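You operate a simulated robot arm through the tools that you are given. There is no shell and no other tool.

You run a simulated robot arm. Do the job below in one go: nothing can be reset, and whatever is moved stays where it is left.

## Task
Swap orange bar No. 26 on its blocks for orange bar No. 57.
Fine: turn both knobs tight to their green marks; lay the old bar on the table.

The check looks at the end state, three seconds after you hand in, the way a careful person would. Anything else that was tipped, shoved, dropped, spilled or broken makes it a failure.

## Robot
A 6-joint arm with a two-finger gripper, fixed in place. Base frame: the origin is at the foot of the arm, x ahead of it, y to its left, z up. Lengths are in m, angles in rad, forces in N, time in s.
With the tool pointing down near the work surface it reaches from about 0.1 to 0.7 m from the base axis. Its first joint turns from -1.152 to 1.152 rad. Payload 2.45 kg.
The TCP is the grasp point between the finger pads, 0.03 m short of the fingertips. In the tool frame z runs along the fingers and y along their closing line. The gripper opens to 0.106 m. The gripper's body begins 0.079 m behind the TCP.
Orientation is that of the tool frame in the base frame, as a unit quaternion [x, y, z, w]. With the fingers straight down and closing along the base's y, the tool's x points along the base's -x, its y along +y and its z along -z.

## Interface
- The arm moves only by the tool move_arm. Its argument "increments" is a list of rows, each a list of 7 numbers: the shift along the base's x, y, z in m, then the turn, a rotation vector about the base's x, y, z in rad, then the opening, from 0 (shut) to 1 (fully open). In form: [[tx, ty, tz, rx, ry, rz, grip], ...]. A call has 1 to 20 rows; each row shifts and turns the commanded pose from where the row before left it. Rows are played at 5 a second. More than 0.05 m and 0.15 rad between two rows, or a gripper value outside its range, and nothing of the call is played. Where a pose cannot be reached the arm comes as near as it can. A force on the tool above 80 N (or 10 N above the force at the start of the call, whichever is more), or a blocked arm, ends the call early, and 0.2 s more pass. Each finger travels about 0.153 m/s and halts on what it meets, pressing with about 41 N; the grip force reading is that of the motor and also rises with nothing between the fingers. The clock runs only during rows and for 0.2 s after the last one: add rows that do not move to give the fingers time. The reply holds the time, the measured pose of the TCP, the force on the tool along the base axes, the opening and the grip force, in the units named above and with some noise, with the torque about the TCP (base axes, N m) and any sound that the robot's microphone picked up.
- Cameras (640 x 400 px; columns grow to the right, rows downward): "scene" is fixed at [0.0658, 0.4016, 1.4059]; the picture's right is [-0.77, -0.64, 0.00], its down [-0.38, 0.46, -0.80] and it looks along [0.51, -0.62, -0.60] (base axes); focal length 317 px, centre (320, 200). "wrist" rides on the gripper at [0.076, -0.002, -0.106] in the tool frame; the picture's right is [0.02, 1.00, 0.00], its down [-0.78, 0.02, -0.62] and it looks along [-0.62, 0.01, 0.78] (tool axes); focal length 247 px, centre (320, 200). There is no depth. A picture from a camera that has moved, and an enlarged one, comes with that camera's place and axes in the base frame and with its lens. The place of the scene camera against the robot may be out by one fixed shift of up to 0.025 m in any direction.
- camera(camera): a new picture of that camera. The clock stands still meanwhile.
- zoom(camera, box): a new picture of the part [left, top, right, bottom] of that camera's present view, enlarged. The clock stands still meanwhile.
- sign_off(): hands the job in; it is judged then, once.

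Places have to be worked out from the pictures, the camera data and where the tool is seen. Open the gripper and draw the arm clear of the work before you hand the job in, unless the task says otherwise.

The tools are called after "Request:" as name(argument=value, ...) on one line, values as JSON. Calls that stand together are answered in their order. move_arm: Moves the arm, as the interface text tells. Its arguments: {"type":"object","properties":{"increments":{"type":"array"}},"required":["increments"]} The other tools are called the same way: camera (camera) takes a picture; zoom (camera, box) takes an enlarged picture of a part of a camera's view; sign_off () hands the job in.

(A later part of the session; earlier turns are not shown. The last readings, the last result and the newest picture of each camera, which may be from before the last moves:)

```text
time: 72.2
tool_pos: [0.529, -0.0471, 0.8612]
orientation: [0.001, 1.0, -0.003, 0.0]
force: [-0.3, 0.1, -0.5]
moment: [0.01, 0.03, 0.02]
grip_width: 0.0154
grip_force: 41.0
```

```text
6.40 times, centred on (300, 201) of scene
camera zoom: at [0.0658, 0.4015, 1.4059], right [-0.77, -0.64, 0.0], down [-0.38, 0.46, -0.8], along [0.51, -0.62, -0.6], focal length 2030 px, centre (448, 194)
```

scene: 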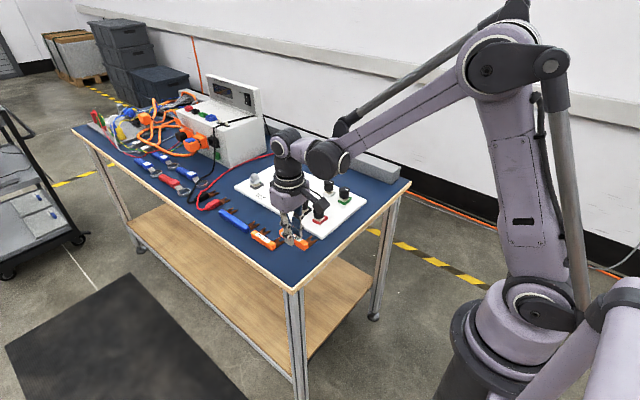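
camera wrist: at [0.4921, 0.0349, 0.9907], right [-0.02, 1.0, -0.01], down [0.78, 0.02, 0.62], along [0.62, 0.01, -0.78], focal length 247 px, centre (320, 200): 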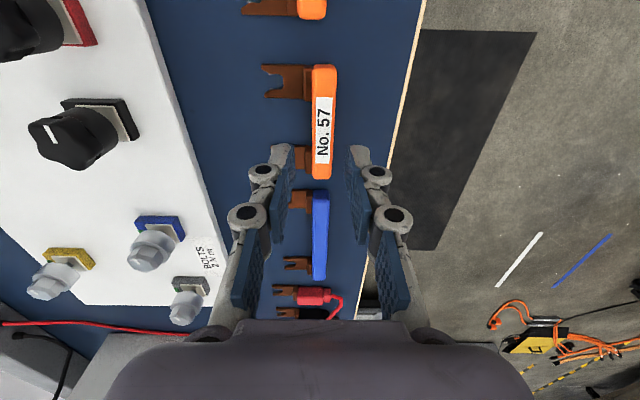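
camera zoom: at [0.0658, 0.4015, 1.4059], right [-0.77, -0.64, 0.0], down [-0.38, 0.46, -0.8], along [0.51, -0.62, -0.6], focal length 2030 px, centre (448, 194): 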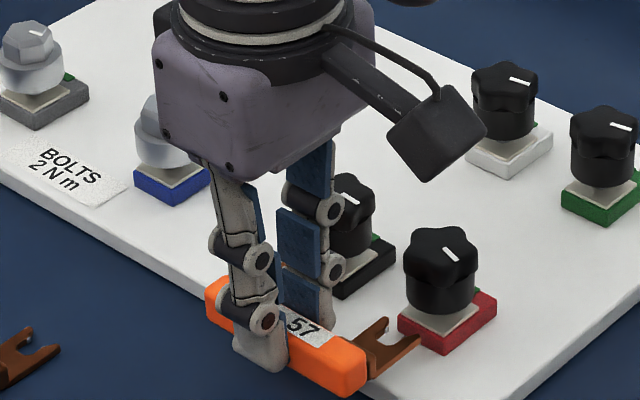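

The view matches bar 26's to within 1 mm; I correct x by -0.8 mm. Now I push in -y slowly, checking the force.

Request:
move_arm(increments=[[-0.0008, 0, 0, 0, 0, 0, 0.08], [0, -0.005, 0, 0, 0, 0, 0.08], [0, -0.005, 0, 0, 0, 0, 0.08], [0, -0.004, 0, 0, 0, 0, 0.08], [0, 0, 0, 0, 0, 0, 0.08]])

Request:
zoom(camera="wrist", box=[200, 60, 400, 185])

Request:
zoom(camera="scene", box=[270, 180, 350, 230])

```text
time: 73.4
tool_pos: [0.53, -0.063, 0.8623]
orientation: [0.001, 1.0, -0.002, 0.0]
force: [0.3, 0.5, -0.8]
moment: [0.01, 0.01, 0.01]
grip_width: 0.0155
grip_force: 41.1
```

```text
3.20 times, centred on (300, 122) of wrist
camera zoom: at [0.4535, -0.0645, 0.9679], right [-0.02, 1.0, -0.01], down [0.78, 0.02, 0.62], along [0.62, 0.01, -0.78], focal length 790 px, centre (384, 448)
```

zoom: 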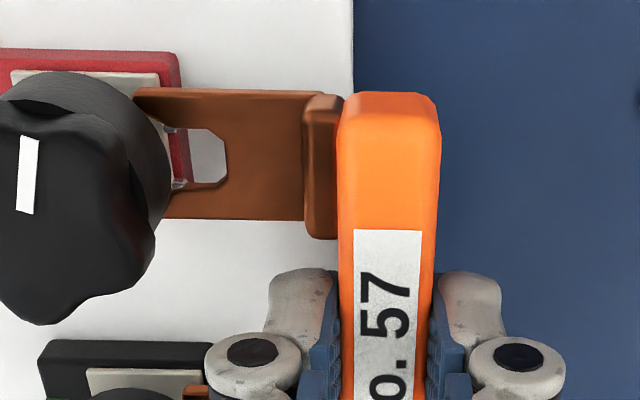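

```text
8.00 times, centred on (310, 205) of scene
camera zoom: at [0.0658, 0.4015, 1.4059], right [-0.77, -0.64, 0.0], down [-0.38, 0.46, -0.8], along [0.51, -0.62, -0.6], focal length 2537 px, centre (400, 160)
```

zoom: 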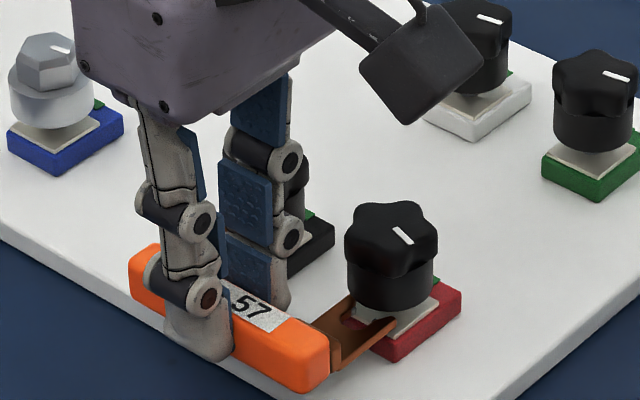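

The forks slide beneath the knobs without force. I continue in 3 mm steps.

Request:
move_arm(increments=[[0, -0.003, 0, 0, 0, 0, 0.08], [0, -0.003, 0, 0, 0, 0, 0.08], [0, -0.003, 0, 0, 0, 0, 0.08], [0, -0.003, 0, 0, 0, 0, 0.08], [0, 0, 0, 0, 0, 0, 0.08]])

Request:
zoom(camera="wrist", box=[200, 60, 400, 185])

```text
time: 74.6
tool_pos: [0.5295, -0.0743, 0.8622]
orientation: [0.0, 1.0, -0.003, 0.0]
force: [-0.1, 0.7, -1.1]
moment: [0.01, 0.02, -0.02]
grip_width: 0.0155
grip_force: 42.0
```

```text
3.20 times, centred on (300, 122) of wrist
camera zoom: at [0.454, -0.0761, 0.9683], right [-0.02, 1.0, -0.01], down [0.78, 0.02, 0.62], along [0.62, 0.01, -0.78], focal length 790 px, centre (384, 448)
```

zoom: 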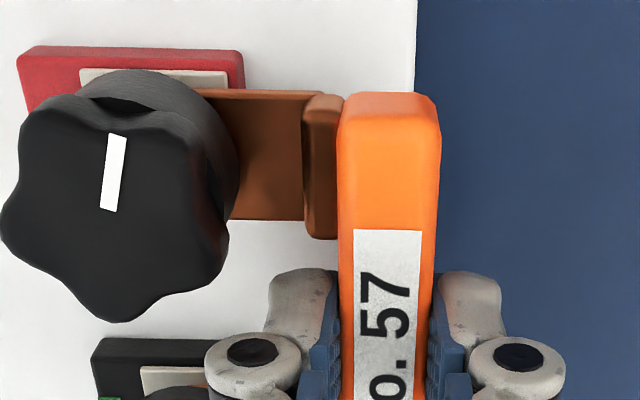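

About 7.5 mm remain to bar 26's seated position. I push in small steps so the detents can snap over the studs.

Request:
move_arm(increments=[[0, -0.0015, 0, 0, 0, 0, 0.08], [0, -0.0015, 0, 0, 0, 0, 0.08], [0, -0.0015, 0, 0, 0, 0, 0.08], [0, -0.0015, 0, 0, 0, 0, 0.08], [0, -0.001, 0, 0, 0, 0, 0.08], [0, 0, 0, 0, 0, 0, 0.08]])

Request:
zoom(camera="wrist", box=[200, 60, 400, 185])

Request:
zoom(camera="scene", box=[270, 180, 350, 230])

```text
time: 76.0
tool_pos: [0.5299, -0.0813, 0.8624]
orientation: [0.001, 1.0, -0.003, 0.0]
force: [-0.5, 0.1, -1.0]
moment: [0.01, 0.0, 0.02]
grip_width: 0.0156
grip_force: 40.9
```

```text
3.20 times, centred on (300, 122) of wrist
camera zoom: at [0.4538, -0.0828, 0.968], right [-0.02, 1.0, -0.01], down [0.78, 0.02, 0.62], along [0.62, 0.01, -0.78], focal length 790 px, centre (384, 448)
```

zoom: 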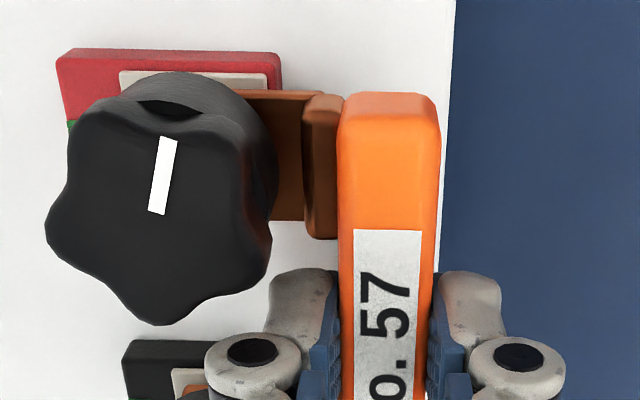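

```text
8.00 times, centred on (310, 205) of scene
camera zoom: at [0.0658, 0.4015, 1.4059], right [-0.77, -0.64, 0.0], down [-0.38, 0.46, -0.8], along [0.51, -0.62, -0.6], focal length 2537 px, centre (400, 160)
```

zoom: 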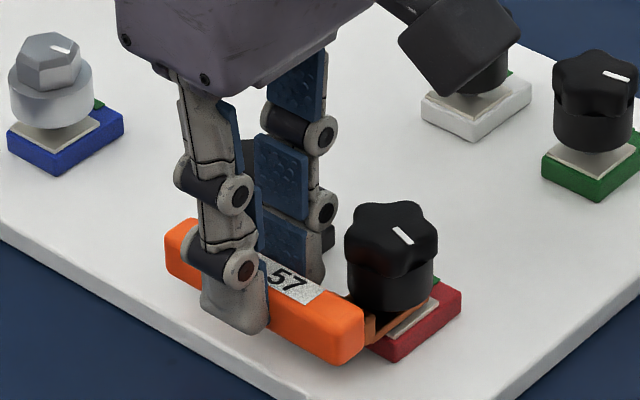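

There's still no force. I push 1 mm further and compare with the view of bar 26 when it was seated.

Request:
move_arm(increments=[[0, -0.0008, 0, 0, 0, 0, 0.08], [0, 0, 0, 0, 0, 0, 0.08]])

Request:
zoom(camera="wrist", box=[240, 100, 400, 200])

Request:
zoom(camera="scene", box=[270, 170, 370, 232])

```text
time: 76.6
tool_pos: [0.5314, -0.082, 0.8616]
orientation: [0.001, 1.0, -0.002, 0.0]
force: [-0.4, -0.1, 0.2]
moment: [0.04, 0.02, -0.02]
grip_width: 0.0155
grip_force: 40.9
```

```text
4.00 times, centred on (320, 150) of wrist
camera zoom: at [0.4537, -0.0835, 0.968], right [-0.02, 1.0, -0.01], down [0.78, 0.02, 0.62], along [0.62, 0.01, -0.78], focal length 988 px, centre (320, 400)
```

zoom: 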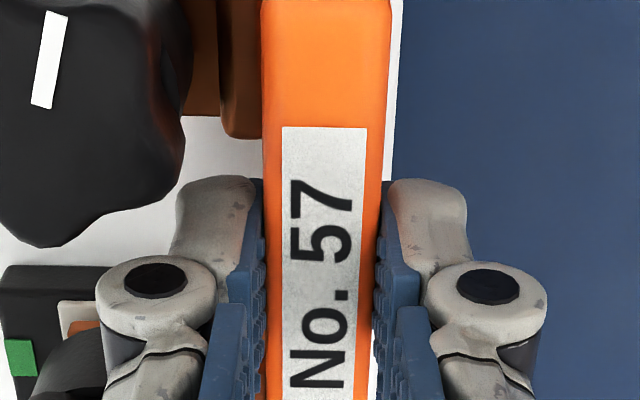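

```text
6.40 times, centred on (320, 201) of scene
camera zoom: at [0.0658, 0.4015, 1.4059], right [-0.77, -0.64, 0.0], down [-0.38, 0.46, -0.8], along [0.51, -0.62, -0.6], focal length 2030 px, centre (320, 194)
```

zoom: 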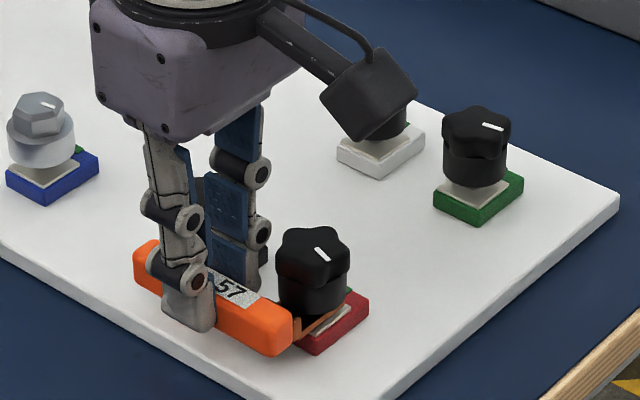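

The view is the same as bar 26 when seated. I lower about 1.2 mm until the lugs rest on the plates.

Request:
move_arm(increments=[[0, 0, -0.0006, 0, 0, 0, 0.08], [0, 0, -0.0006, 0, 0, 0, 0.08], [0, 0, 0, 0, 0, 0, 0.08]])

```text
time: 77.4
tool_pos: [0.5301, -0.0827, 0.8607]
orientation: [0.001, 1.0, -0.002, -0.001]
force: [-0.1, -0.3, -1.0]
moment: [0.0, -0.05, 0.01]
grip_width: 0.0153
grip_force: 41.8
```

Request:
move_arm(increments=[[0, 0, -0.0005, 0, 0, 0, 0.08], [0, 0, 0, 0, 0, 0, 0.08]])

```text
time: 78.0
tool_pos: [0.5292, -0.0815, 0.8607]
orientation: [0.001, 1.0, -0.003, 0.0]
force: [1.1, 2.5, 8.5]
moment: [-0.1, 0.03, 0.0]
grip_width: 0.0152
grip_force: 40.7
```

The lugs now rest on the plates with 8.5 N upward. I open gently and check that the bar stays.

Request:
move_arm(increments=[[0, 0, 0.0002, 0, 0, 0, 0.12], [0, 0, 0, 0, 0, 0, 0.18], [0, 0, 0, 0, 0, 0, 0.25], [0, 0, 0, 0, 0, 0, 0.27]])

Request:
zoom(camera="wrist", box=[240, 100, 400, 200])

Request:
zoom(camera="scene", box=[270, 170, 370, 232])

```text
time: 79.0
tool_pos: [0.5297, -0.0822, 0.8604]
orientation: [0.001, 1.0, -0.002, 0.0]
force: [-0.3, -0.1, -0.2]
moment: [0.0, 0.01, 0.0]
grip_width: 0.0288
grip_force: 0.0
```

```text
4.00 times, centred on (320, 150) of wrist
camera zoom: at [0.4536, -0.0834, 0.9661], right [-0.02, 1.0, -0.01], down [0.78, 0.02, 0.62], along [0.62, 0.01, -0.78], focal length 988 px, centre (320, 400)
```

zoom: 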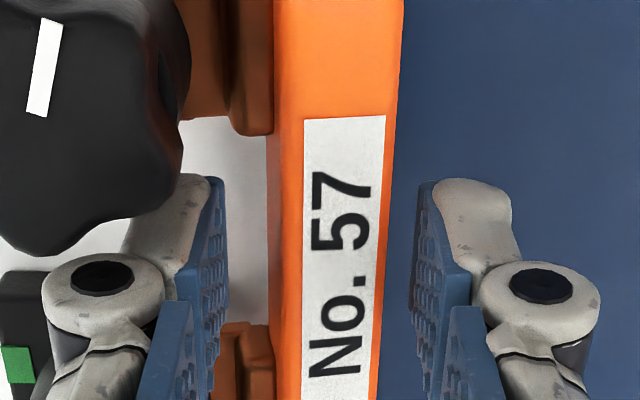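

```text
6.40 times, centred on (320, 201) of scene
camera zoom: at [0.0658, 0.4016, 1.4059], right [-0.77, -0.64, 0.0], down [-0.38, 0.46, -0.8], along [0.51, -0.62, -0.6], focal length 2030 px, centre (320, 194)
```

zoom: 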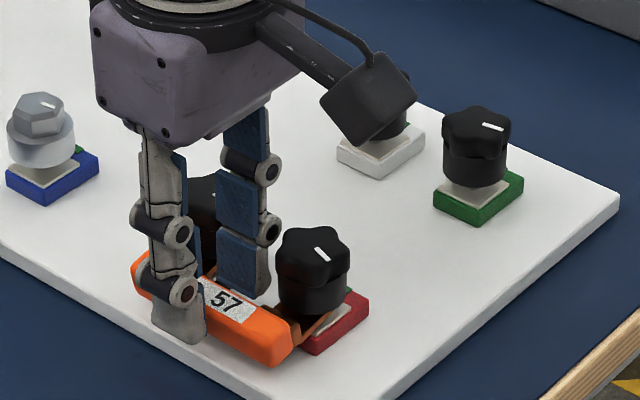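

After opening, the bar shifted a few millimetres, perhaps tipping outward. I look closer before touching anything.

Request:
zoom(camera="scene", box=[285, 195, 335, 227])

Request:
zoom(camera="wrist", box=[200, 40, 400, 165])

```text
12.50 times, centred on (310, 211) of scene
camera zoom: at [0.0658, 0.4016, 1.4059], right [-0.77, -0.64, 0.0], down [-0.38, 0.46, -0.8], along [0.51, -0.62, -0.6], focal length 3964 px, centre (445, 62)
```

zoom: 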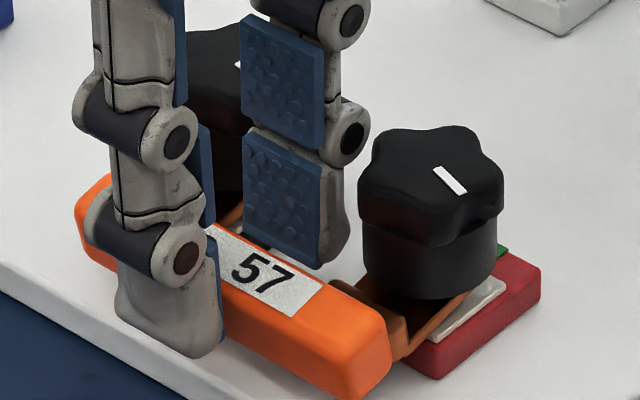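

```text
3.20 times, centred on (300, 102) of wrist
camera zoom: at [0.4536, -0.0834, 0.9661], right [-0.02, 1.0, -0.01], down [0.78, 0.02, 0.62], along [0.62, 0.01, -0.78], focal length 790 px, centre (384, 512)
```

zoom: 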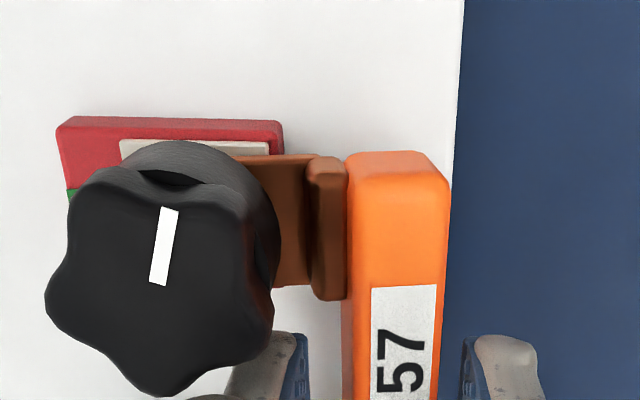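

Bar 57's body has tipped outward on the loose forks, although they are under the knobs. Bar 26 did not tip when loose, so 57 may not be snapped home. I grip it again at the same pose to level it, then push further in.

Request:
move_arm(increments=[[0, 0, 0, 0, 0, 0, 0.22], [0, 0, 0, 0, 0, 0, 0.17], [0, 0, 0, 0, 0, 0, 0.12], [0, 0, 0, 0, 0, 0, 0.08], [0, 0, 0, 0, 0, 0, 0.08]])

Request:
zoom(camera="scene", box=[285, 195, 335, 227])

Request:
zoom(camera="wrist", box=[240, 100, 400, 200])

```text
time: 80.2
tool_pos: [0.5305, -0.0803, 0.8588]
orientation: [0.0, 1.0, -0.002, 0.001]
force: [1.1, 10.3, 9.5]
moment: [-0.06, -0.1, -0.09]
grip_width: 0.0166
grip_force: 41.6
```

```text
12.50 times, centred on (310, 211) of scene
camera zoom: at [0.0656, 0.4018, 1.4058], right [-0.77, -0.64, 0.0], down [-0.38, 0.46, -0.8], along [0.51, -0.62, -0.6], focal length 3964 px, centre (445, 62)
```

zoom: 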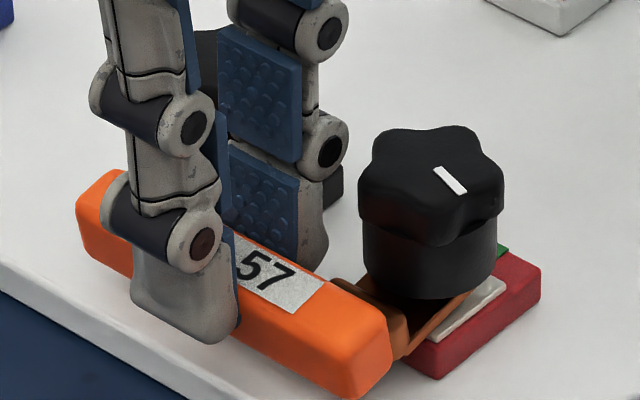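

```text
4.00 times, centred on (320, 150) of wrist
camera zoom: at [0.4536, -0.0825, 0.9664], right [-0.02, 1.0, 0.0], down [0.78, 0.02, 0.62], along [0.62, 0.01, -0.78], focal length 988 px, centre (320, 400)
```

zoom: 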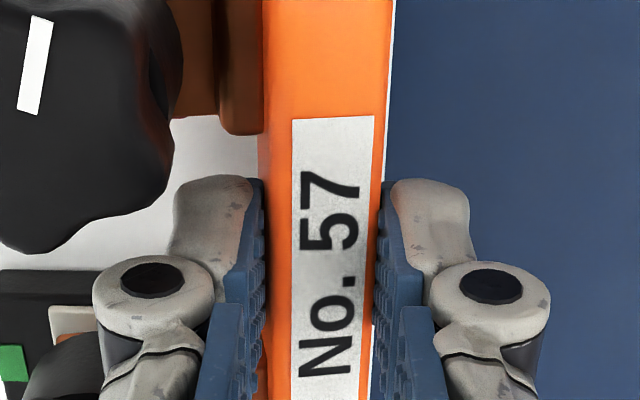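

The pads hold the bar still tilted by roughly 5–10°. I open, tilt the tool to match the bar, grip it flush, and then level it by turning the tool back.

Request:
move_arm(increments=[[0, 0, 0, 0, 0, 0, 0.2], [0, 0, 0, 0, 0, 0, 0.27], [0, 0.0018, -0.0005, -0.06, 0, 0, 0.27], [0, 0.0018, -0.0005, -0.06, 0, 0, 0.27], [0, 0, 0, 0, 0, 0, 0.27], [0, 0, 0, 0, 0, 0, 0.17], [0, 0, 0, 0, 0, 0, 0.08], [0, 0, 0, 0, 0, 0, 0.08]])

Request:
zoom(camera="scene", box=[285, 195, 335, 227])

Request:
zoom(camera="wrist", box=[240, 100, 400, 200])

```text
time: 82.0
tool_pos: [0.5288, -0.0787, 0.8583]
orientation: [0.0, 0.998, -0.061, 0.0]
force: [-1.1, 5.2, -3.4]
moment: [-0.15, 0.0, 0.07]
grip_width: 0.0158
grip_force: 40.9
```

```text
12.50 times, centred on (310, 211) of scene
camera zoom: at [0.0658, 0.4017, 1.4059], right [-0.77, -0.64, 0.0], down [-0.38, 0.46, -0.8], along [0.51, -0.62, -0.6], focal length 3964 px, centre (445, 62)
```

zoom: 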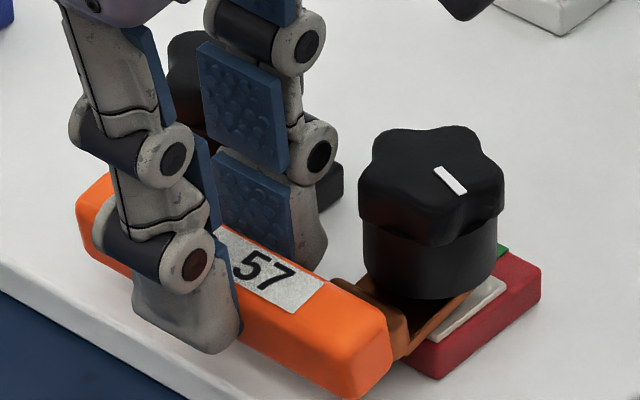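

```text
4.00 times, centred on (320, 150) of wrist
camera zoom: at [0.4538, -0.0668, 0.9642], right [-0.02, 0.99, -0.12], down [0.78, 0.09, 0.61], along [0.62, -0.08, -0.78], focal length 988 px, centre (320, 400)
```

zoom: 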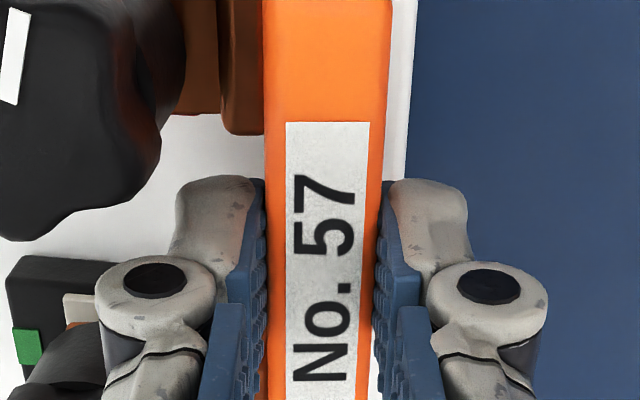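

The grip is nearly flush now at 15.8 mm. I turn the tool back to level while raising about 2.5 mm and returning in -y.

Request:
move_arm(increments=[[0, -0.0009, 0.0008, 0.035, 0, 0, 0.08], [0, -0.0009, 0.0008, 0.035, 0, 0, 0.08], [0, -0.0009, 0.0007, 0.035, 0, 0, 0.08], [0, -0.0009, 0.0006, 0.035, 0, 0, 0.08], [0, 0, 0, 0, 0, 0, 0.08]])

Request:
zoom(camera="scene", box=[285, 195, 335, 227])

Request:
zoom(camera="wrist", box=[240, 100, 400, 200])

```text
time: 83.2
tool_pos: [0.5292, -0.0813, 0.8608]
orientation: [0.0, 1.0, 0.008, 0.0]
force: [1.5, 14.0, -32.4]
moment: [-0.02, 0.26, 0.36]
grip_width: 0.0164
grip_force: 41.1
```

```text
12.50 times, centred on (310, 211) of scene
camera zoom: at [0.0663, 0.4018, 1.4058], right [-0.77, -0.64, 0.0], down [-0.38, 0.46, -0.8], along [0.51, -0.62, -0.6], focal length 3964 px, centre (445, 62)
```

zoom: 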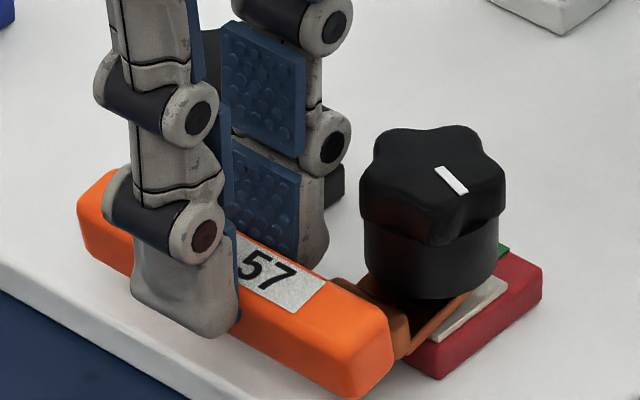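

```text
4.00 times, centred on (320, 150) of wrist
camera zoom: at [0.4538, -0.0852, 0.9677], right [-0.02, 1.0, 0.02], down [0.78, 0.01, 0.62], along [0.62, 0.03, -0.78], focal length 988 px, centre (320, 400)
```

zoom: 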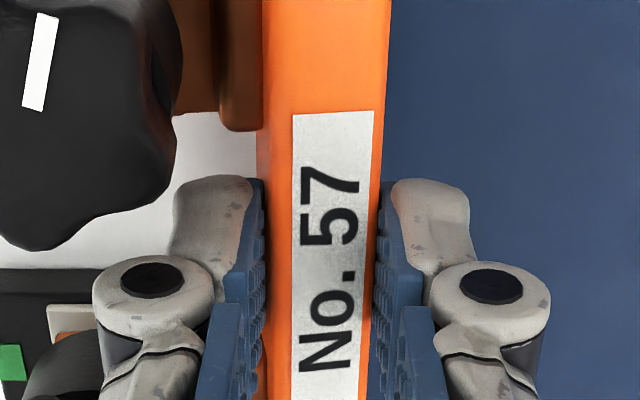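

The bar stays wedged between plate and knob rather than levelling, with -32 N vertical. I relieve the pull by lowering and look again.

Request:
move_arm(increments=[[0, 0, -0.001, 0, 0, 0, 0.08], [0, 0, -0.001, 0, 0, 0, 0.08], [0, 0, 0, 0, 0, 0, 0.08]])

Request:
zoom(camera="scene", box=[285, 195, 335, 227])

Request:
zoom(camera="wrist", box=[200, 50, 360, 150])

```text
time: 84.0
tool_pos: [0.5301, -0.0828, 0.8608]
orientation: [0.0, 1.0, 0.008, 0.0]
force: [-0.6, 15.9, 33.5]
moment: [0.08, 0.48, 0.43]
grip_width: 0.0161
grip_force: 40.4
```

```text
12.50 times, centred on (310, 211) of scene
camera zoom: at [0.0652, 0.402, 1.4058], right [-0.77, -0.64, 0.0], down [-0.38, 0.46, -0.8], along [0.51, -0.62, -0.6], focal length 3964 px, centre (445, 62)
```

zoom: 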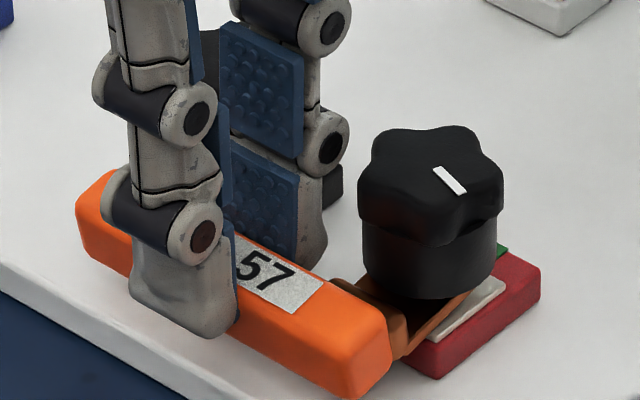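

```text
4.00 times, centred on (280, 100) of wrist
camera zoom: at [0.4537, -0.0853, 0.9675], right [-0.02, 1.0, 0.02], down [0.78, 0.01, 0.62], along [0.62, 0.03, -0.78], focal length 988 px, centre (480, 600)
```

zoom: 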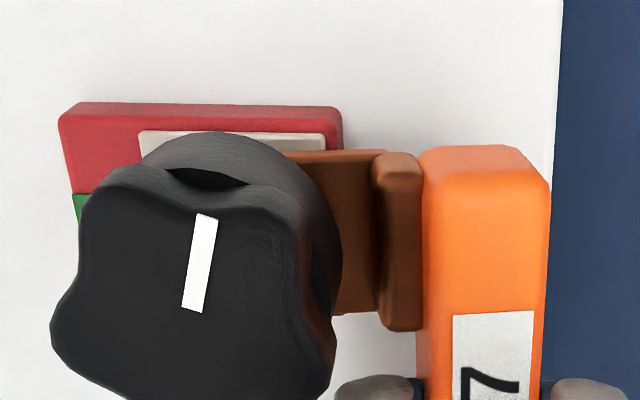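

The bar is stiffly wedged in both directions, so it can't escape. Tightening the knobs will press the fork tips down and level it. I relieve the forces, open, and check how it rests.

Request:
move_arm(increments=[[0, 0.0008, 0.001, -0.016, 0, 0, 0.08], [0, 0, 0, 0, 0, 0, 0.12], [0, 0, 0, 0, 0, 0, 0.2], [0, 0, 0, 0, 0, 0, 0.27], [0, 0, 0, 0, 0, 0, 0.27]])

Request:
zoom(camera="scene", box=[285, 195, 335, 227])

Request:
zoom(camera="wrist", box=[200, 50, 360, 150])

```text
time: 85.2
tool_pos: [0.5296, -0.0836, 0.861]
orientation: [0.001, 1.0, -0.001, 0.0]
force: [-0.3, 0.0, -0.3]
moment: [-0.02, -0.01, -0.01]
grip_width: 0.0286
grip_force: 0.0
```

```text
12.50 times, centred on (310, 211) of scene
camera zoom: at [0.0658, 0.4015, 1.4059], right [-0.77, -0.64, 0.0], down [-0.38, 0.46, -0.8], along [0.51, -0.62, -0.6], focal length 3964 px, centre (445, 62)
```

zoom: 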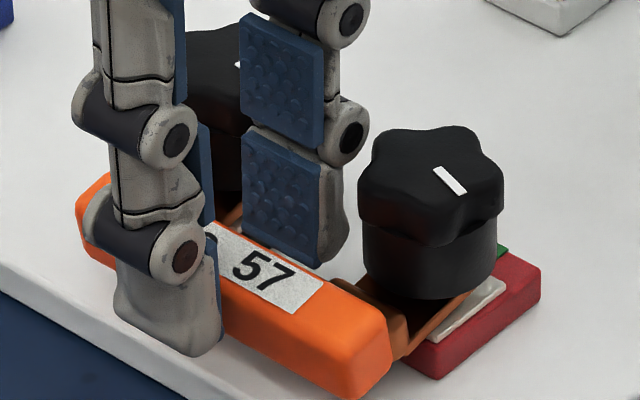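

```text
4.00 times, centred on (280, 100) of wrist
camera zoom: at [0.4537, -0.0836, 0.9665], right [-0.02, 1.0, 0.0], down [0.78, 0.02, 0.62], along [0.62, 0.01, -0.78], focal length 988 px, centre (480, 600)
```

zoom: 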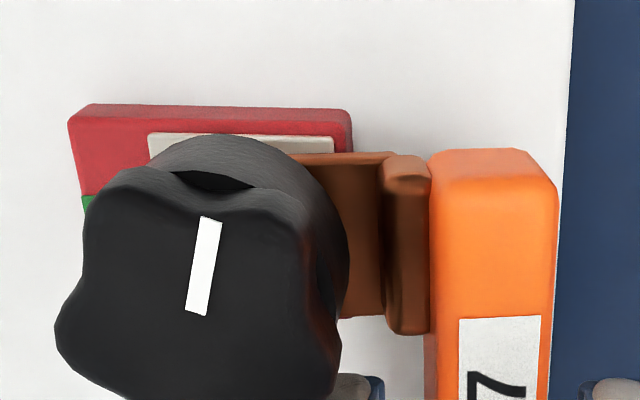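

The bar has not slid out; the knob-to-bar distance is unchanged. I rise, open to 48 mm, turn to +125° (the stable grip angle for the present pointer), and move over the red-block knob.

Request:
move_arm(increments=[[0, 0, 0.015, 0, 0, 0, 0.27], [0, 0, 0.02, 0, 0, 0, 0.27], [0, 0, 0.02, 0, 0, 0, 0.35], [-0.002, -0.0021, 0, 0, 0, 0.1445, 0.45], [-0.002, -0.0021, 0, 0, 0, 0.1445, 0.45], [-0.002, -0.0021, 0, 0, 0, 0.1445, 0.45], [-0.002, -0.0021, 0, 0, 0, 0.1445, 0.45], [-0.002, -0.0021, 0, 0, 0, 0.1445, 0.45], [-0.002, -0.0021, 0, 0, 0, 0.1445, 0.45], [-0.002, -0.0021, 0, 0, 0, 0.1445, 0.45], [-0.002, -0.0021, 0, 0, 0, 0.1445, 0.45], [-0.002, -0.0021, 0, 0, 0, 0.1445, 0.45], [-0.002, -0.0021, 0, 0, 0, 0.1445, 0.45], [-0.002, -0.0021, 0, 0, 0, 0.1445, 0.45], [-0.002, -0.0021, 0, 0, 0, 0.1445, 0.45], [-0.002, -0.0021, 0, 0, 0, 0.1445, 0.45], [-0.002, -0.0021, 0, 0, 0, 0.1445, 0.45], [-0.002, -0.0017, 0, 0, 0, 0.1445, 0.45], [0, 0, 0, 0, 0, 0, 0.45]])

Request:
zoom(camera="wrist", box=[240, 80, 400, 180])

Request:
zoom(camera="scene", box=[270, 170, 370, 232])

```text
time: 89.2
tool_pos: [0.4992, -0.1131, 0.9161]
orientation: [0.884, -0.467, 0.0, -0.001]
force: [-1.0, -1.0, -0.1]
moment: [0.01, 0.01, 0.0]
grip_width: 0.0478
grip_force: 0.1
```

```text
4.00 times, centred on (320, 130) of wrist
camera zoom: at [0.5437, -0.1753, 1.0224], right [-0.81, -0.58, 0.0], down [-0.45, 0.64, 0.62], along [-0.36, 0.51, -0.78], focal length 988 px, centre (320, 480)
```

zoom: 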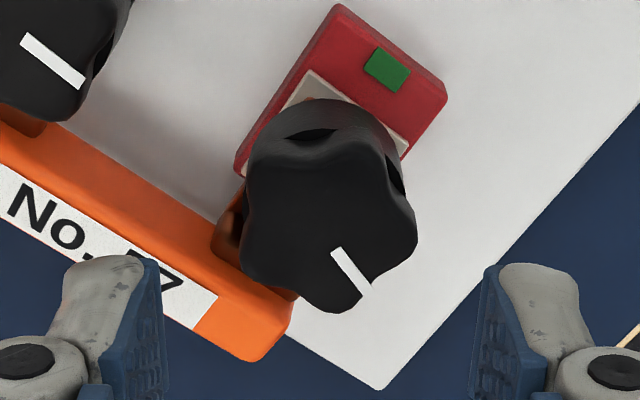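

```text
6.40 times, centred on (320, 201) of scene
camera zoom: at [0.0658, 0.4015, 1.4059], right [-0.77, -0.64, 0.0], down [-0.38, 0.46, -0.8], along [0.51, -0.62, -0.6], focal length 2030 px, centre (320, 194)
```

zoom: 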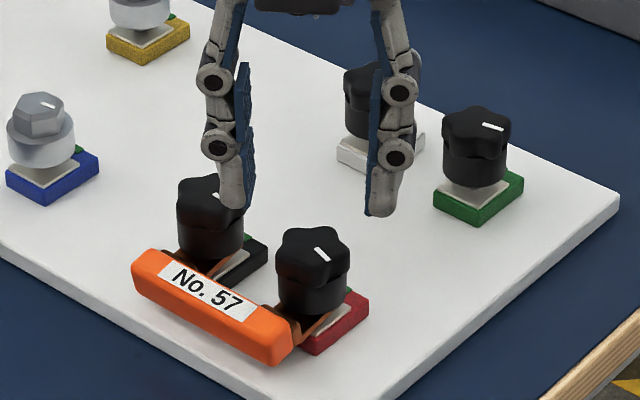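

Bar 57 is hooked under both knobs, just tilted. I descend on the red-block knob and grip it.

Request:
move_arm(increments=[[0.0005, -0.0012, -0.012, 0, 0, 0, 0.45], [0, 0, -0.012, 0, 0, 0, 0.45], [0, 0, -0.0096, 0, 0, 0, 0.45], [0, 0, 0, 0, 0, 0, 0.45], [0, 0, 0, 0, 0, 0, 0.3], [0, 0, 0, 0, 0, 0, 0.2], [0, 0, 0, 0, 0, 0, 0.2]])

Request:
zoom(camera="wrist", box=[240, 80, 400, 180])

```text
time: 90.8
tool_pos: [0.4996, -0.1136, 0.8809]
orientation: [0.883, -0.47, -0.001, 0.001]
force: [-9.8, -5.6, -1.1]
moment: [-0.15, 0.29, 0.01]
grip_width: 0.0307
grip_force: 44.9
```

```text
4.00 times, centred on (320, 130) of wrist
camera zoom: at [0.5439, -0.1766, 0.988], right [-0.82, -0.58, 0.0], down [-0.45, 0.64, 0.62], along [-0.36, 0.51, -0.78], focal length 988 px, centre (320, 480)
```

zoom: 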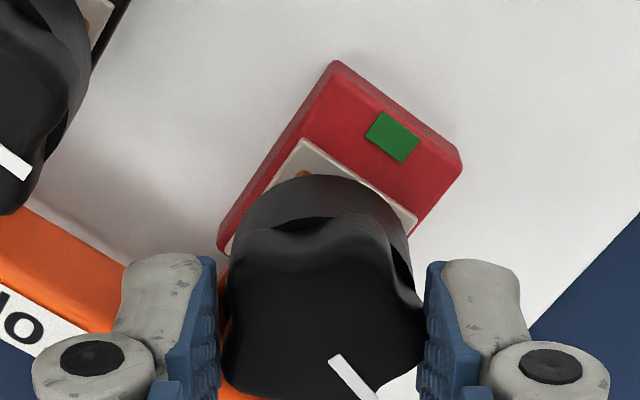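

The grip is good. I begin turning clockwise, sinking slightly per row, and watch the bar.

Request:
move_arm(increments=[[-0.0005, -0.0003, 0, 0, 0, -0.1, 0.2], [0, 0, -0.0001, 0, 0, -0.1, 0.2], [0, 0, -0.0001, 0, 0, -0.1, 0.2], [0, 0, 0, 0, 0, -0.1, 0.2], [0, 0, -0.0001, 0, 0, -0.1, 0.2], [0, 0, -0.0001, 0, 0, -0.1, 0.2], [0, 0, -0.0001, 0, 0, -0.1, 0.2], [0, 0, 0, 0, 0, -0.1, 0.2], [0, 0, -0.0001, 0, 0, -0.1, 0.2], [0, 0, -0.0001, 0, 0, -0.1, 0.2]])

Request:
zoom(camera="scene", box=[270, 170, 370, 232])

Request:
zoom(camera="wrist", box=[240, 80, 400, 180])

```text
time: 93.0
tool_pos: [0.5006, -0.1133, 0.8815]
orientation: [-0.55, 0.835, 0.0, 0.001]
force: [2.8, 0.9, -25.1]
moment: [0.47, -0.33, 0.01]
grip_width: 0.0308
grip_force: 45.4
```

```text
6.40 times, centred on (320, 201) of scene
camera zoom: at [0.0662, 0.4015, 1.4059], right [-0.77, -0.64, 0.0], down [-0.38, 0.46, -0.8], along [0.51, -0.62, -0.6], focal length 2030 px, centre (320, 194)
```

zoom: 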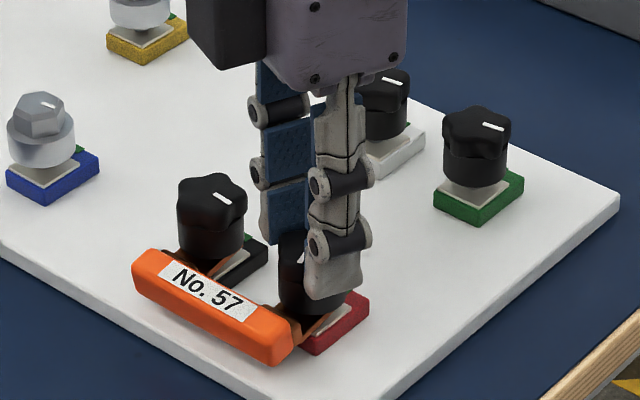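

```text
4.00 times, centred on (320, 130) of wrist
camera zoom: at [0.472, -0.185, 0.9879], right [-0.93, 0.38, 0.0], down [0.29, 0.73, 0.62], along [0.23, 0.58, -0.78], focal length 988 px, centre (320, 480)
```

zoom: 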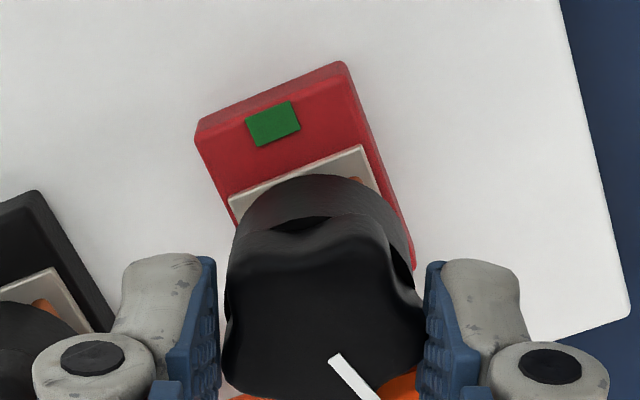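

The knob pulls down at 25 N because it sinks faster than I do. I lower 1.2 mm and sink 0.1 mm per row as I continue.

Request:
move_arm(increments=[[0, 0, -0.0007, 0, 0, -0.08, 0.2], [0, 0, -0.0006, 0, 0, -0.1, 0.2], [0, 0, -0.0001, 0, 0, -0.1, 0.2], [0, 0, -0.0001, 0, 0, -0.1, 0.2], [0, 0, -0.0001, 0, 0, -0.1, 0.2], [0, 0, -0.0001, 0, 0, -0.1, 0.2], [0, 0, -0.0001, 0, 0, -0.1, 0.2], [0, 0, -0.0001, 0, 0, -0.1, 0.2], [0, 0, -0.0001, 0, 0, -0.1, 0.2]])

Request:
zoom(camera="scene", box=[270, 170, 370, 232])

Request:
zoom(camera="wrist", box=[240, 80, 400, 180])

```text
time: 95.0
tool_pos: [0.5006, -0.1157, 0.8794]
orientation: [-0.141, 0.99, -0.002, 0.002]
force: [11.8, -5.5, 31.8]
moment: [-0.2, -0.43, 0.05]
grip_width: 0.0301
grip_force: 45.1
```

```text
6.40 times, centred on (320, 201) of scene
camera zoom: at [0.0655, 0.4016, 1.4059], right [-0.77, -0.64, 0.0], down [-0.38, 0.46, -0.8], along [0.51, -0.62, -0.6], focal length 2030 px, centre (320, 194)
```

zoom: 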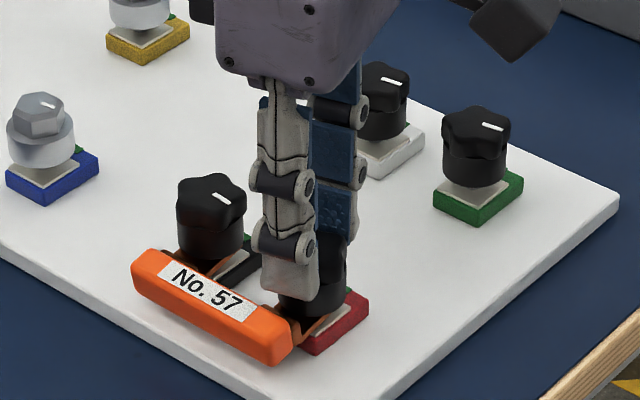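

```text
4.00 times, centred on (320, 130) of wrist
camera zoom: at [0.4276, -0.1379, 0.9864], right [-0.3, 0.95, 0.0], down [0.75, 0.24, 0.62], along [0.6, 0.18, -0.78], focal length 988 px, centre (320, 480)
```

zoom: 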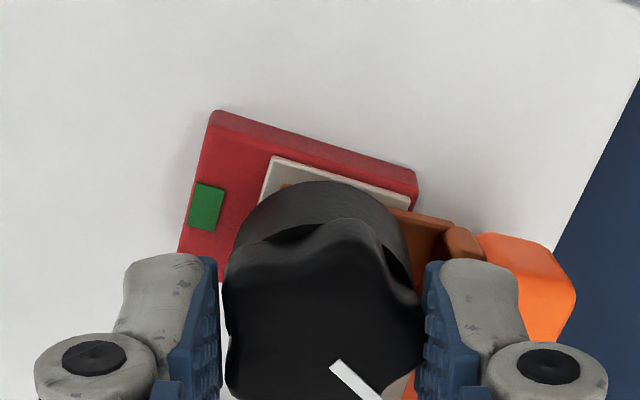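

The vertical force is now +32 N, so I over-sank. I raise slightly and continue clockwise with smaller sink.

Request:
move_arm(increments=[[-0.0004, 0.0003, 0.0008, 0, 0, 0, 0.2], [0, 0, 0.0004, 0, 0, 0, 0.2], [0, 0, 0, 0, 0, 0, 0.2]])

Request:
zoom(camera="scene", box=[285, 195, 335, 227])

```text
time: 95.8
tool_pos: [0.4993, -0.1142, 0.881]
orientation: [-0.142, 0.99, -0.001, 0.001]
force: [14.1, -11.0, 3.1]
moment: [-0.34, -0.19, 0.03]
grip_width: 0.0305
grip_force: 45.1
```

```text
12.50 times, centred on (310, 211) of scene
camera zoom: at [0.066, 0.4013, 1.406], right [-0.77, -0.64, 0.0], down [-0.38, 0.46, -0.8], along [0.51, -0.62, -0.6], focal length 3964 px, centre (445, 62)
```

zoom: 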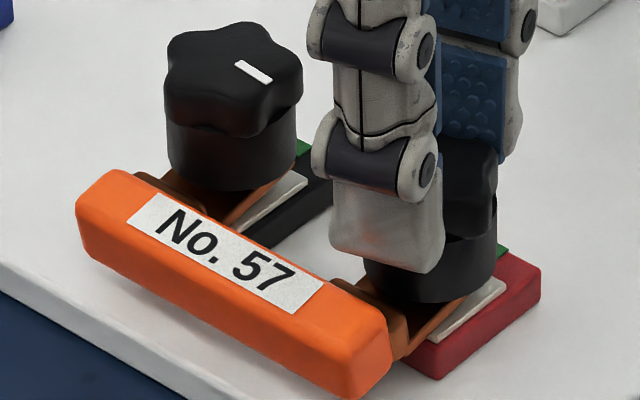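

The gripper and knob move together and the bar is still hooked in. I continue clockwise about 60° and check whether the bar begins to level.

Request:
move_arm(increments=[[0.0003, -0.0004, 0, 0, 0, -0.1, 0.2], [0, 0, -0.0001, 0, 0, -0.1, 0.2], [0, 0, -0.0001, 0, 0, -0.1, 0.2], [0, 0, -0.0001, 0, 0, -0.1, 0.2], [0, 0, -0.0001, 0, 0, -0.1, 0.2], [0, 0, 0, 0, 0, 0, 0.2]])

Request:
zoom(camera="scene", box=[285, 195, 335, 227])

Request:
zoom(camera="wrist", box=[240, 80, 400, 180])

```text
time: 97.2
tool_pos: [0.5009, -0.114, 0.8799]
orientation: [0.108, 0.994, -0.001, 0.001]
force: [11.3, -13.8, -26.8]
moment: [-0.4, -0.64, 0.05]
grip_width: 0.0304
grip_force: 44.7
```

```text
12.50 times, centred on (310, 211) of scene
camera zoom: at [0.0664, 0.4011, 1.406], right [-0.77, -0.64, 0.0], down [-0.38, 0.46, -0.8], along [0.51, -0.62, -0.6], focal length 3964 px, centre (445, 62)
```

zoom: 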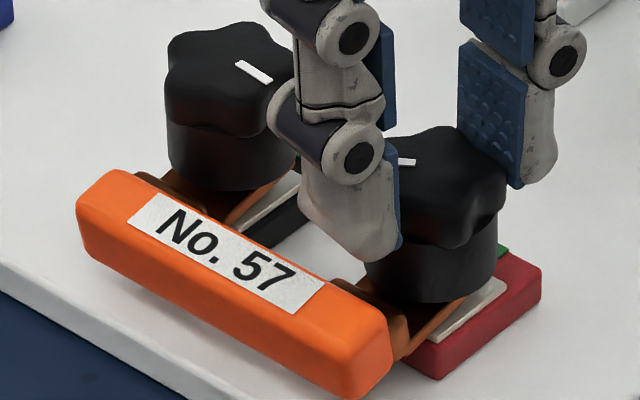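

```text
4.00 times, centred on (320, 130) of wrist
camera zoom: at [0.4255, -0.1004, 0.9864], right [0.19, 0.98, 0.0], down [0.77, -0.15, 0.62], along [0.61, -0.12, -0.78], focal length 988 px, centre (320, 480)
```

zoom: 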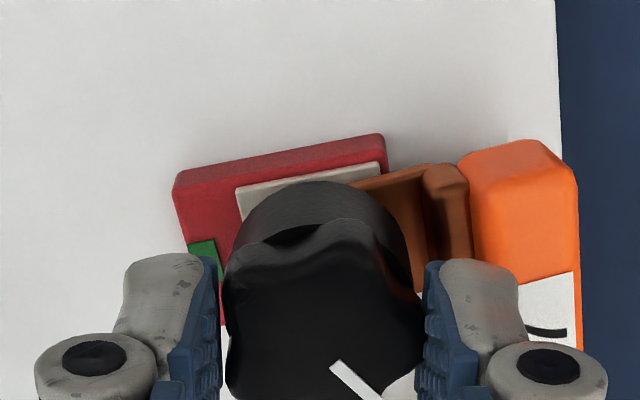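

The knob continues to sink while the bar has not yet moved. I follow it down and continue a further 40°.

Request:
move_arm(increments=[[-0.0004, 0.0005, -0.0007, 0, 0, 0, 0.2], [0, 0, -0.0004, 0, 0, -0.1, 0.2], [0, 0, -0.0001, 0, 0, -0.1, 0.2], [0, 0, -0.0001, 0, 0, -0.1, 0.2], [0, 0, -0.0001, 0, 0, -0.1, 0.2], [0, 0, -0.0001, 0, 0, -0.1, 0.2], [0, 0, -0.0001, 0, 0, -0.1, 0.2], [0, 0, 0, 0, 0, 0, 0.2]])

Request:
zoom(camera="scene", box=[285, 195, 335, 227])

Request:
zoom(camera="wrist", box=[240, 80, 400, 180])

```text
time: 99.0
tool_pos: [0.4991, -0.1133, 0.8795]
orientation: [0.398, 0.917, -0.001, 0.001]
force: [9.4, -16.0, 31.7]
moment: [-0.65, -0.19, 0.2]
grip_width: 0.0308
grip_force: 45.2
```

```text
12.50 times, centred on (310, 211) of scene
camera zoom: at [0.0654, 0.4013, 1.406], right [-0.77, -0.64, 0.0], down [-0.38, 0.46, -0.8], along [0.51, -0.62, -0.6], focal length 3964 px, centre (445, 62)
```

zoom: 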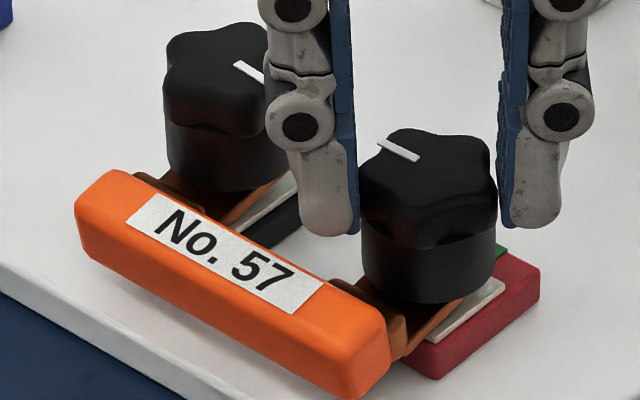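

```text
4.00 times, centred on (320, 130) of wrist
camera zoom: at [0.4463, -0.0599, 0.9854], right [0.71, 0.7, 0.0], down [0.55, -0.56, 0.62], along [0.44, -0.45, -0.78], focal length 988 px, centre (320, 480)
```

zoom: 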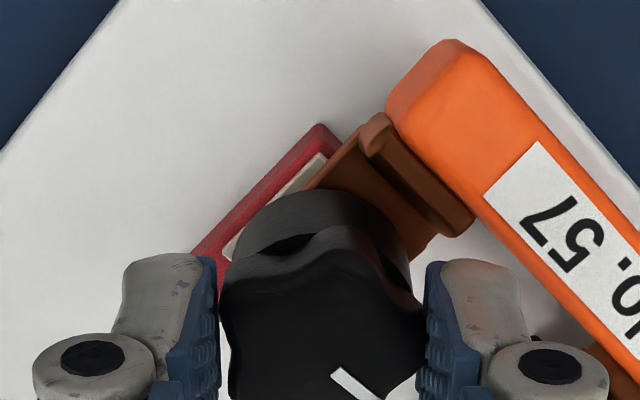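

The torque is rising but the bar hasn't levelled and the knob hardly sinks, so something is wedged. I release the knob, rise, and set up a low side view along +x of the lug under the red-block knob.

Request:
move_arm(increments=[[0, 0, 0.0008, 0, 0, 0, 0.2], [0, 0, 0, 0, 0, 0, 0.35], [0, 0, 0, 0, 0, 0, 0.45], [0, 0, 0.02, 0, 0, 0, 0.45], [0, 0, 0.03, 0, 0, 0, 0.45], [-0.015, 0, 0, 0, 0, 0.137, 0.6], [-0.015, 0, 0, 0, 0, 0.137, 0.8], [-0.015, 0, 0, 0, 0, 0.137, 1], [-0.015, 0, 0, 0, 0, 0.137, 1], [-0.015, 0, 0, 0, 0, 0.137, 1], [-0.01, 0, 0, 0, 0, 0.135, 1], [0, 0, 0, 0, 0, 0, 1]])

Request:
zoom(camera="scene", box=[285, 195, 335, 227])

```text
time: 101.6
tool_pos: [0.4149, -0.113, 0.9285]
orientation: [-0.003, 1.0, 0.0, 0.0]
force: [0.2, 0.8, 0.2]
moment: [0.0, 0.03, 0.03]
grip_width: 0.106
grip_force: 0.1
```

```text
12.50 times, centred on (310, 211) of scene
camera zoom: at [0.0658, 0.4016, 1.4059], right [-0.77, -0.64, 0.0], down [-0.38, 0.46, -0.8], along [0.51, -0.62, -0.6], focal length 3964 px, centre (445, 62)
```

zoom: 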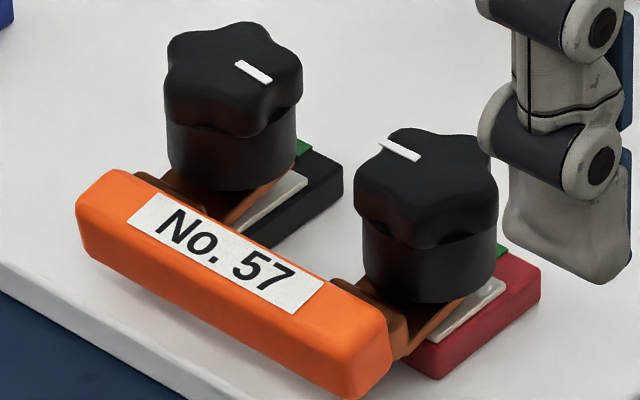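

Now I tilt the tool so the wrist camera looks almost level along +x at the red block.

Request:
move_arm(increments=[[0, 0.002, -0.012, 0, -0.1, 0, 1], [0, 0.002, -0.012, 0, -0.1, 0, 1], [0, 0.002, -0.012, 0, -0.1, 0, 1], [0, 0.002, -0.012, 0, -0.1, 0, 1], [0, 0.002, -0.012, 0, -0.1, 0, 1], [0, 0, 0, 0, 0, 0, 1]])

Request:
camera(camera="wrist")

Request:
zoom(camera="wrist", box=[260, 150, 380, 225])

```text
time: 103.0
tool_pos: [0.4152, -0.1027, 0.8697]
orientation: [-0.002, 0.969, -0.001, 0.248]
force: [-0.1, -0.2, 0.1]
moment: [0.01, -0.05, 0.03]
grip_width: 0.1059
grip_force: 0.1
```

```text
taken
camera wrist: at [0.2966, -0.1055, 0.9257], right [-0.02, 1.0, -0.01], down [0.39, 0.02, 0.92], along [0.92, 0.02, -0.39], focal length 247 px, centre (320, 200)
```

wrist: 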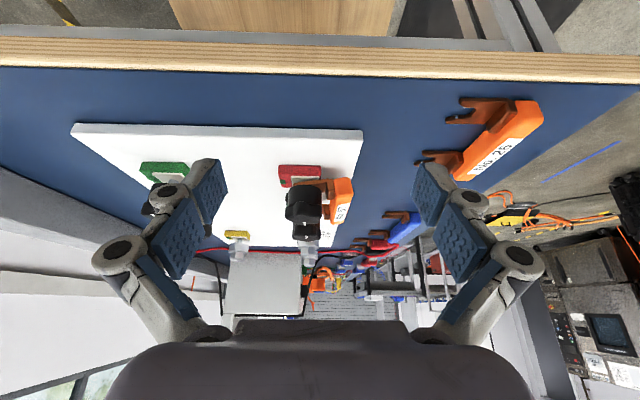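

```text
5.33 times, centred on (320, 188) of wrist
camera zoom: at [0.2966, -0.1055, 0.9257], right [-0.02, 1.0, -0.01], down [0.39, 0.02, 0.92], along [0.92, 0.02, -0.39], focal length 1317 px, centre (320, 267)
```

zoom: 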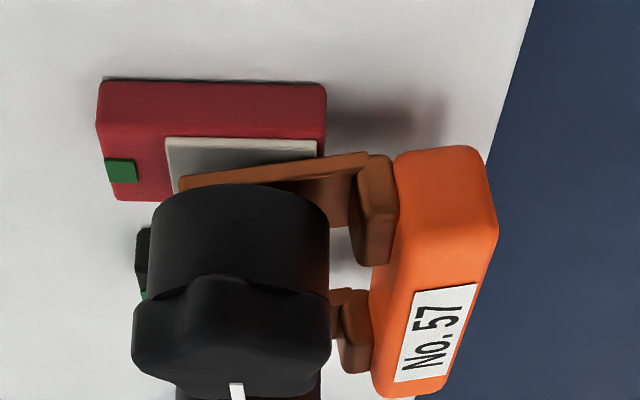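

The side view shows the lug tilted, its tips raised toward the knob and its root on the plate edge. I zoom in hard on both knobs from the scene camera to compare their heights.

Request:
zoom(camera="scene", box=[308, 204, 332, 219])

Request:
zoom(camera="scene", box=[292, 196, 316, 211])

Request:
zoom(camera="wrist", box=[285, 160, 345, 197])

```text
16.00 times, centred on (320, 212) of scene
camera zoom: at [0.0657, 0.4016, 1.4059], right [-0.77, -0.64, 0.0], down [-0.38, 0.46, -0.8], along [0.51, -0.62, -0.6], focal length 5074 px, centre (320, 16)
```

zoom: 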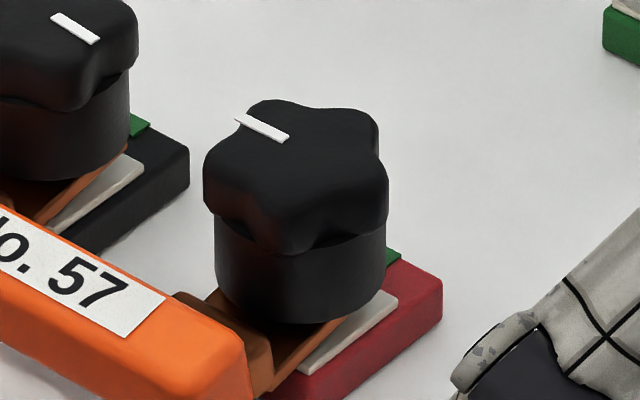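

```text
16.00 times, centred on (304, 204) of scene
camera zoom: at [0.0657, 0.4016, 1.4059], right [-0.77, -0.64, 0.0], down [-0.38, 0.46, -0.8], along [0.51, -0.62, -0.6], focal length 5074 px, centre (576, 144)
```

zoom: 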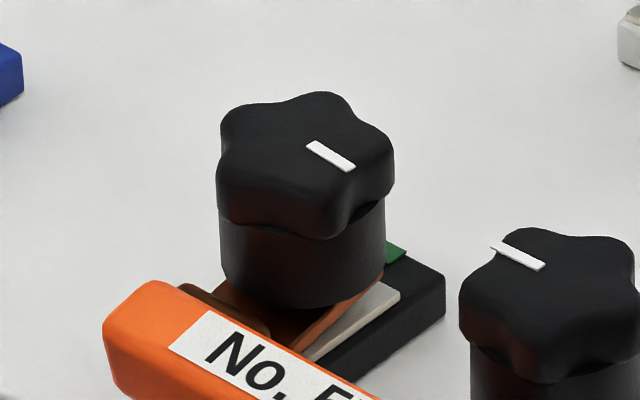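

```text
10.67 times, centred on (315, 178) of wrist
camera zoom: at [0.2966, -0.1055, 0.9257], right [-0.02, 1.0, -0.01], down [0.39, 0.02, 0.92], along [0.92, 0.02, -0.39], focal length 2634 px, centre (373, 429)
```

zoom: 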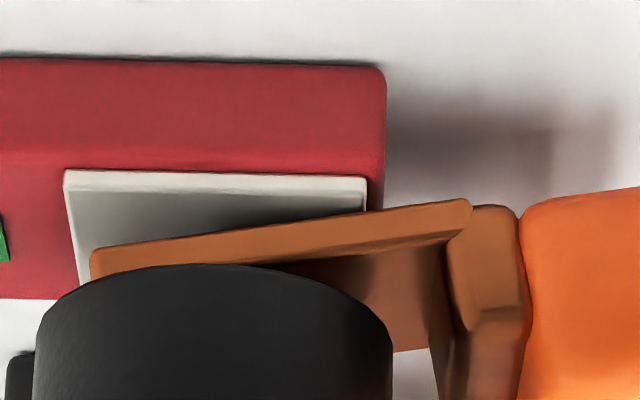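

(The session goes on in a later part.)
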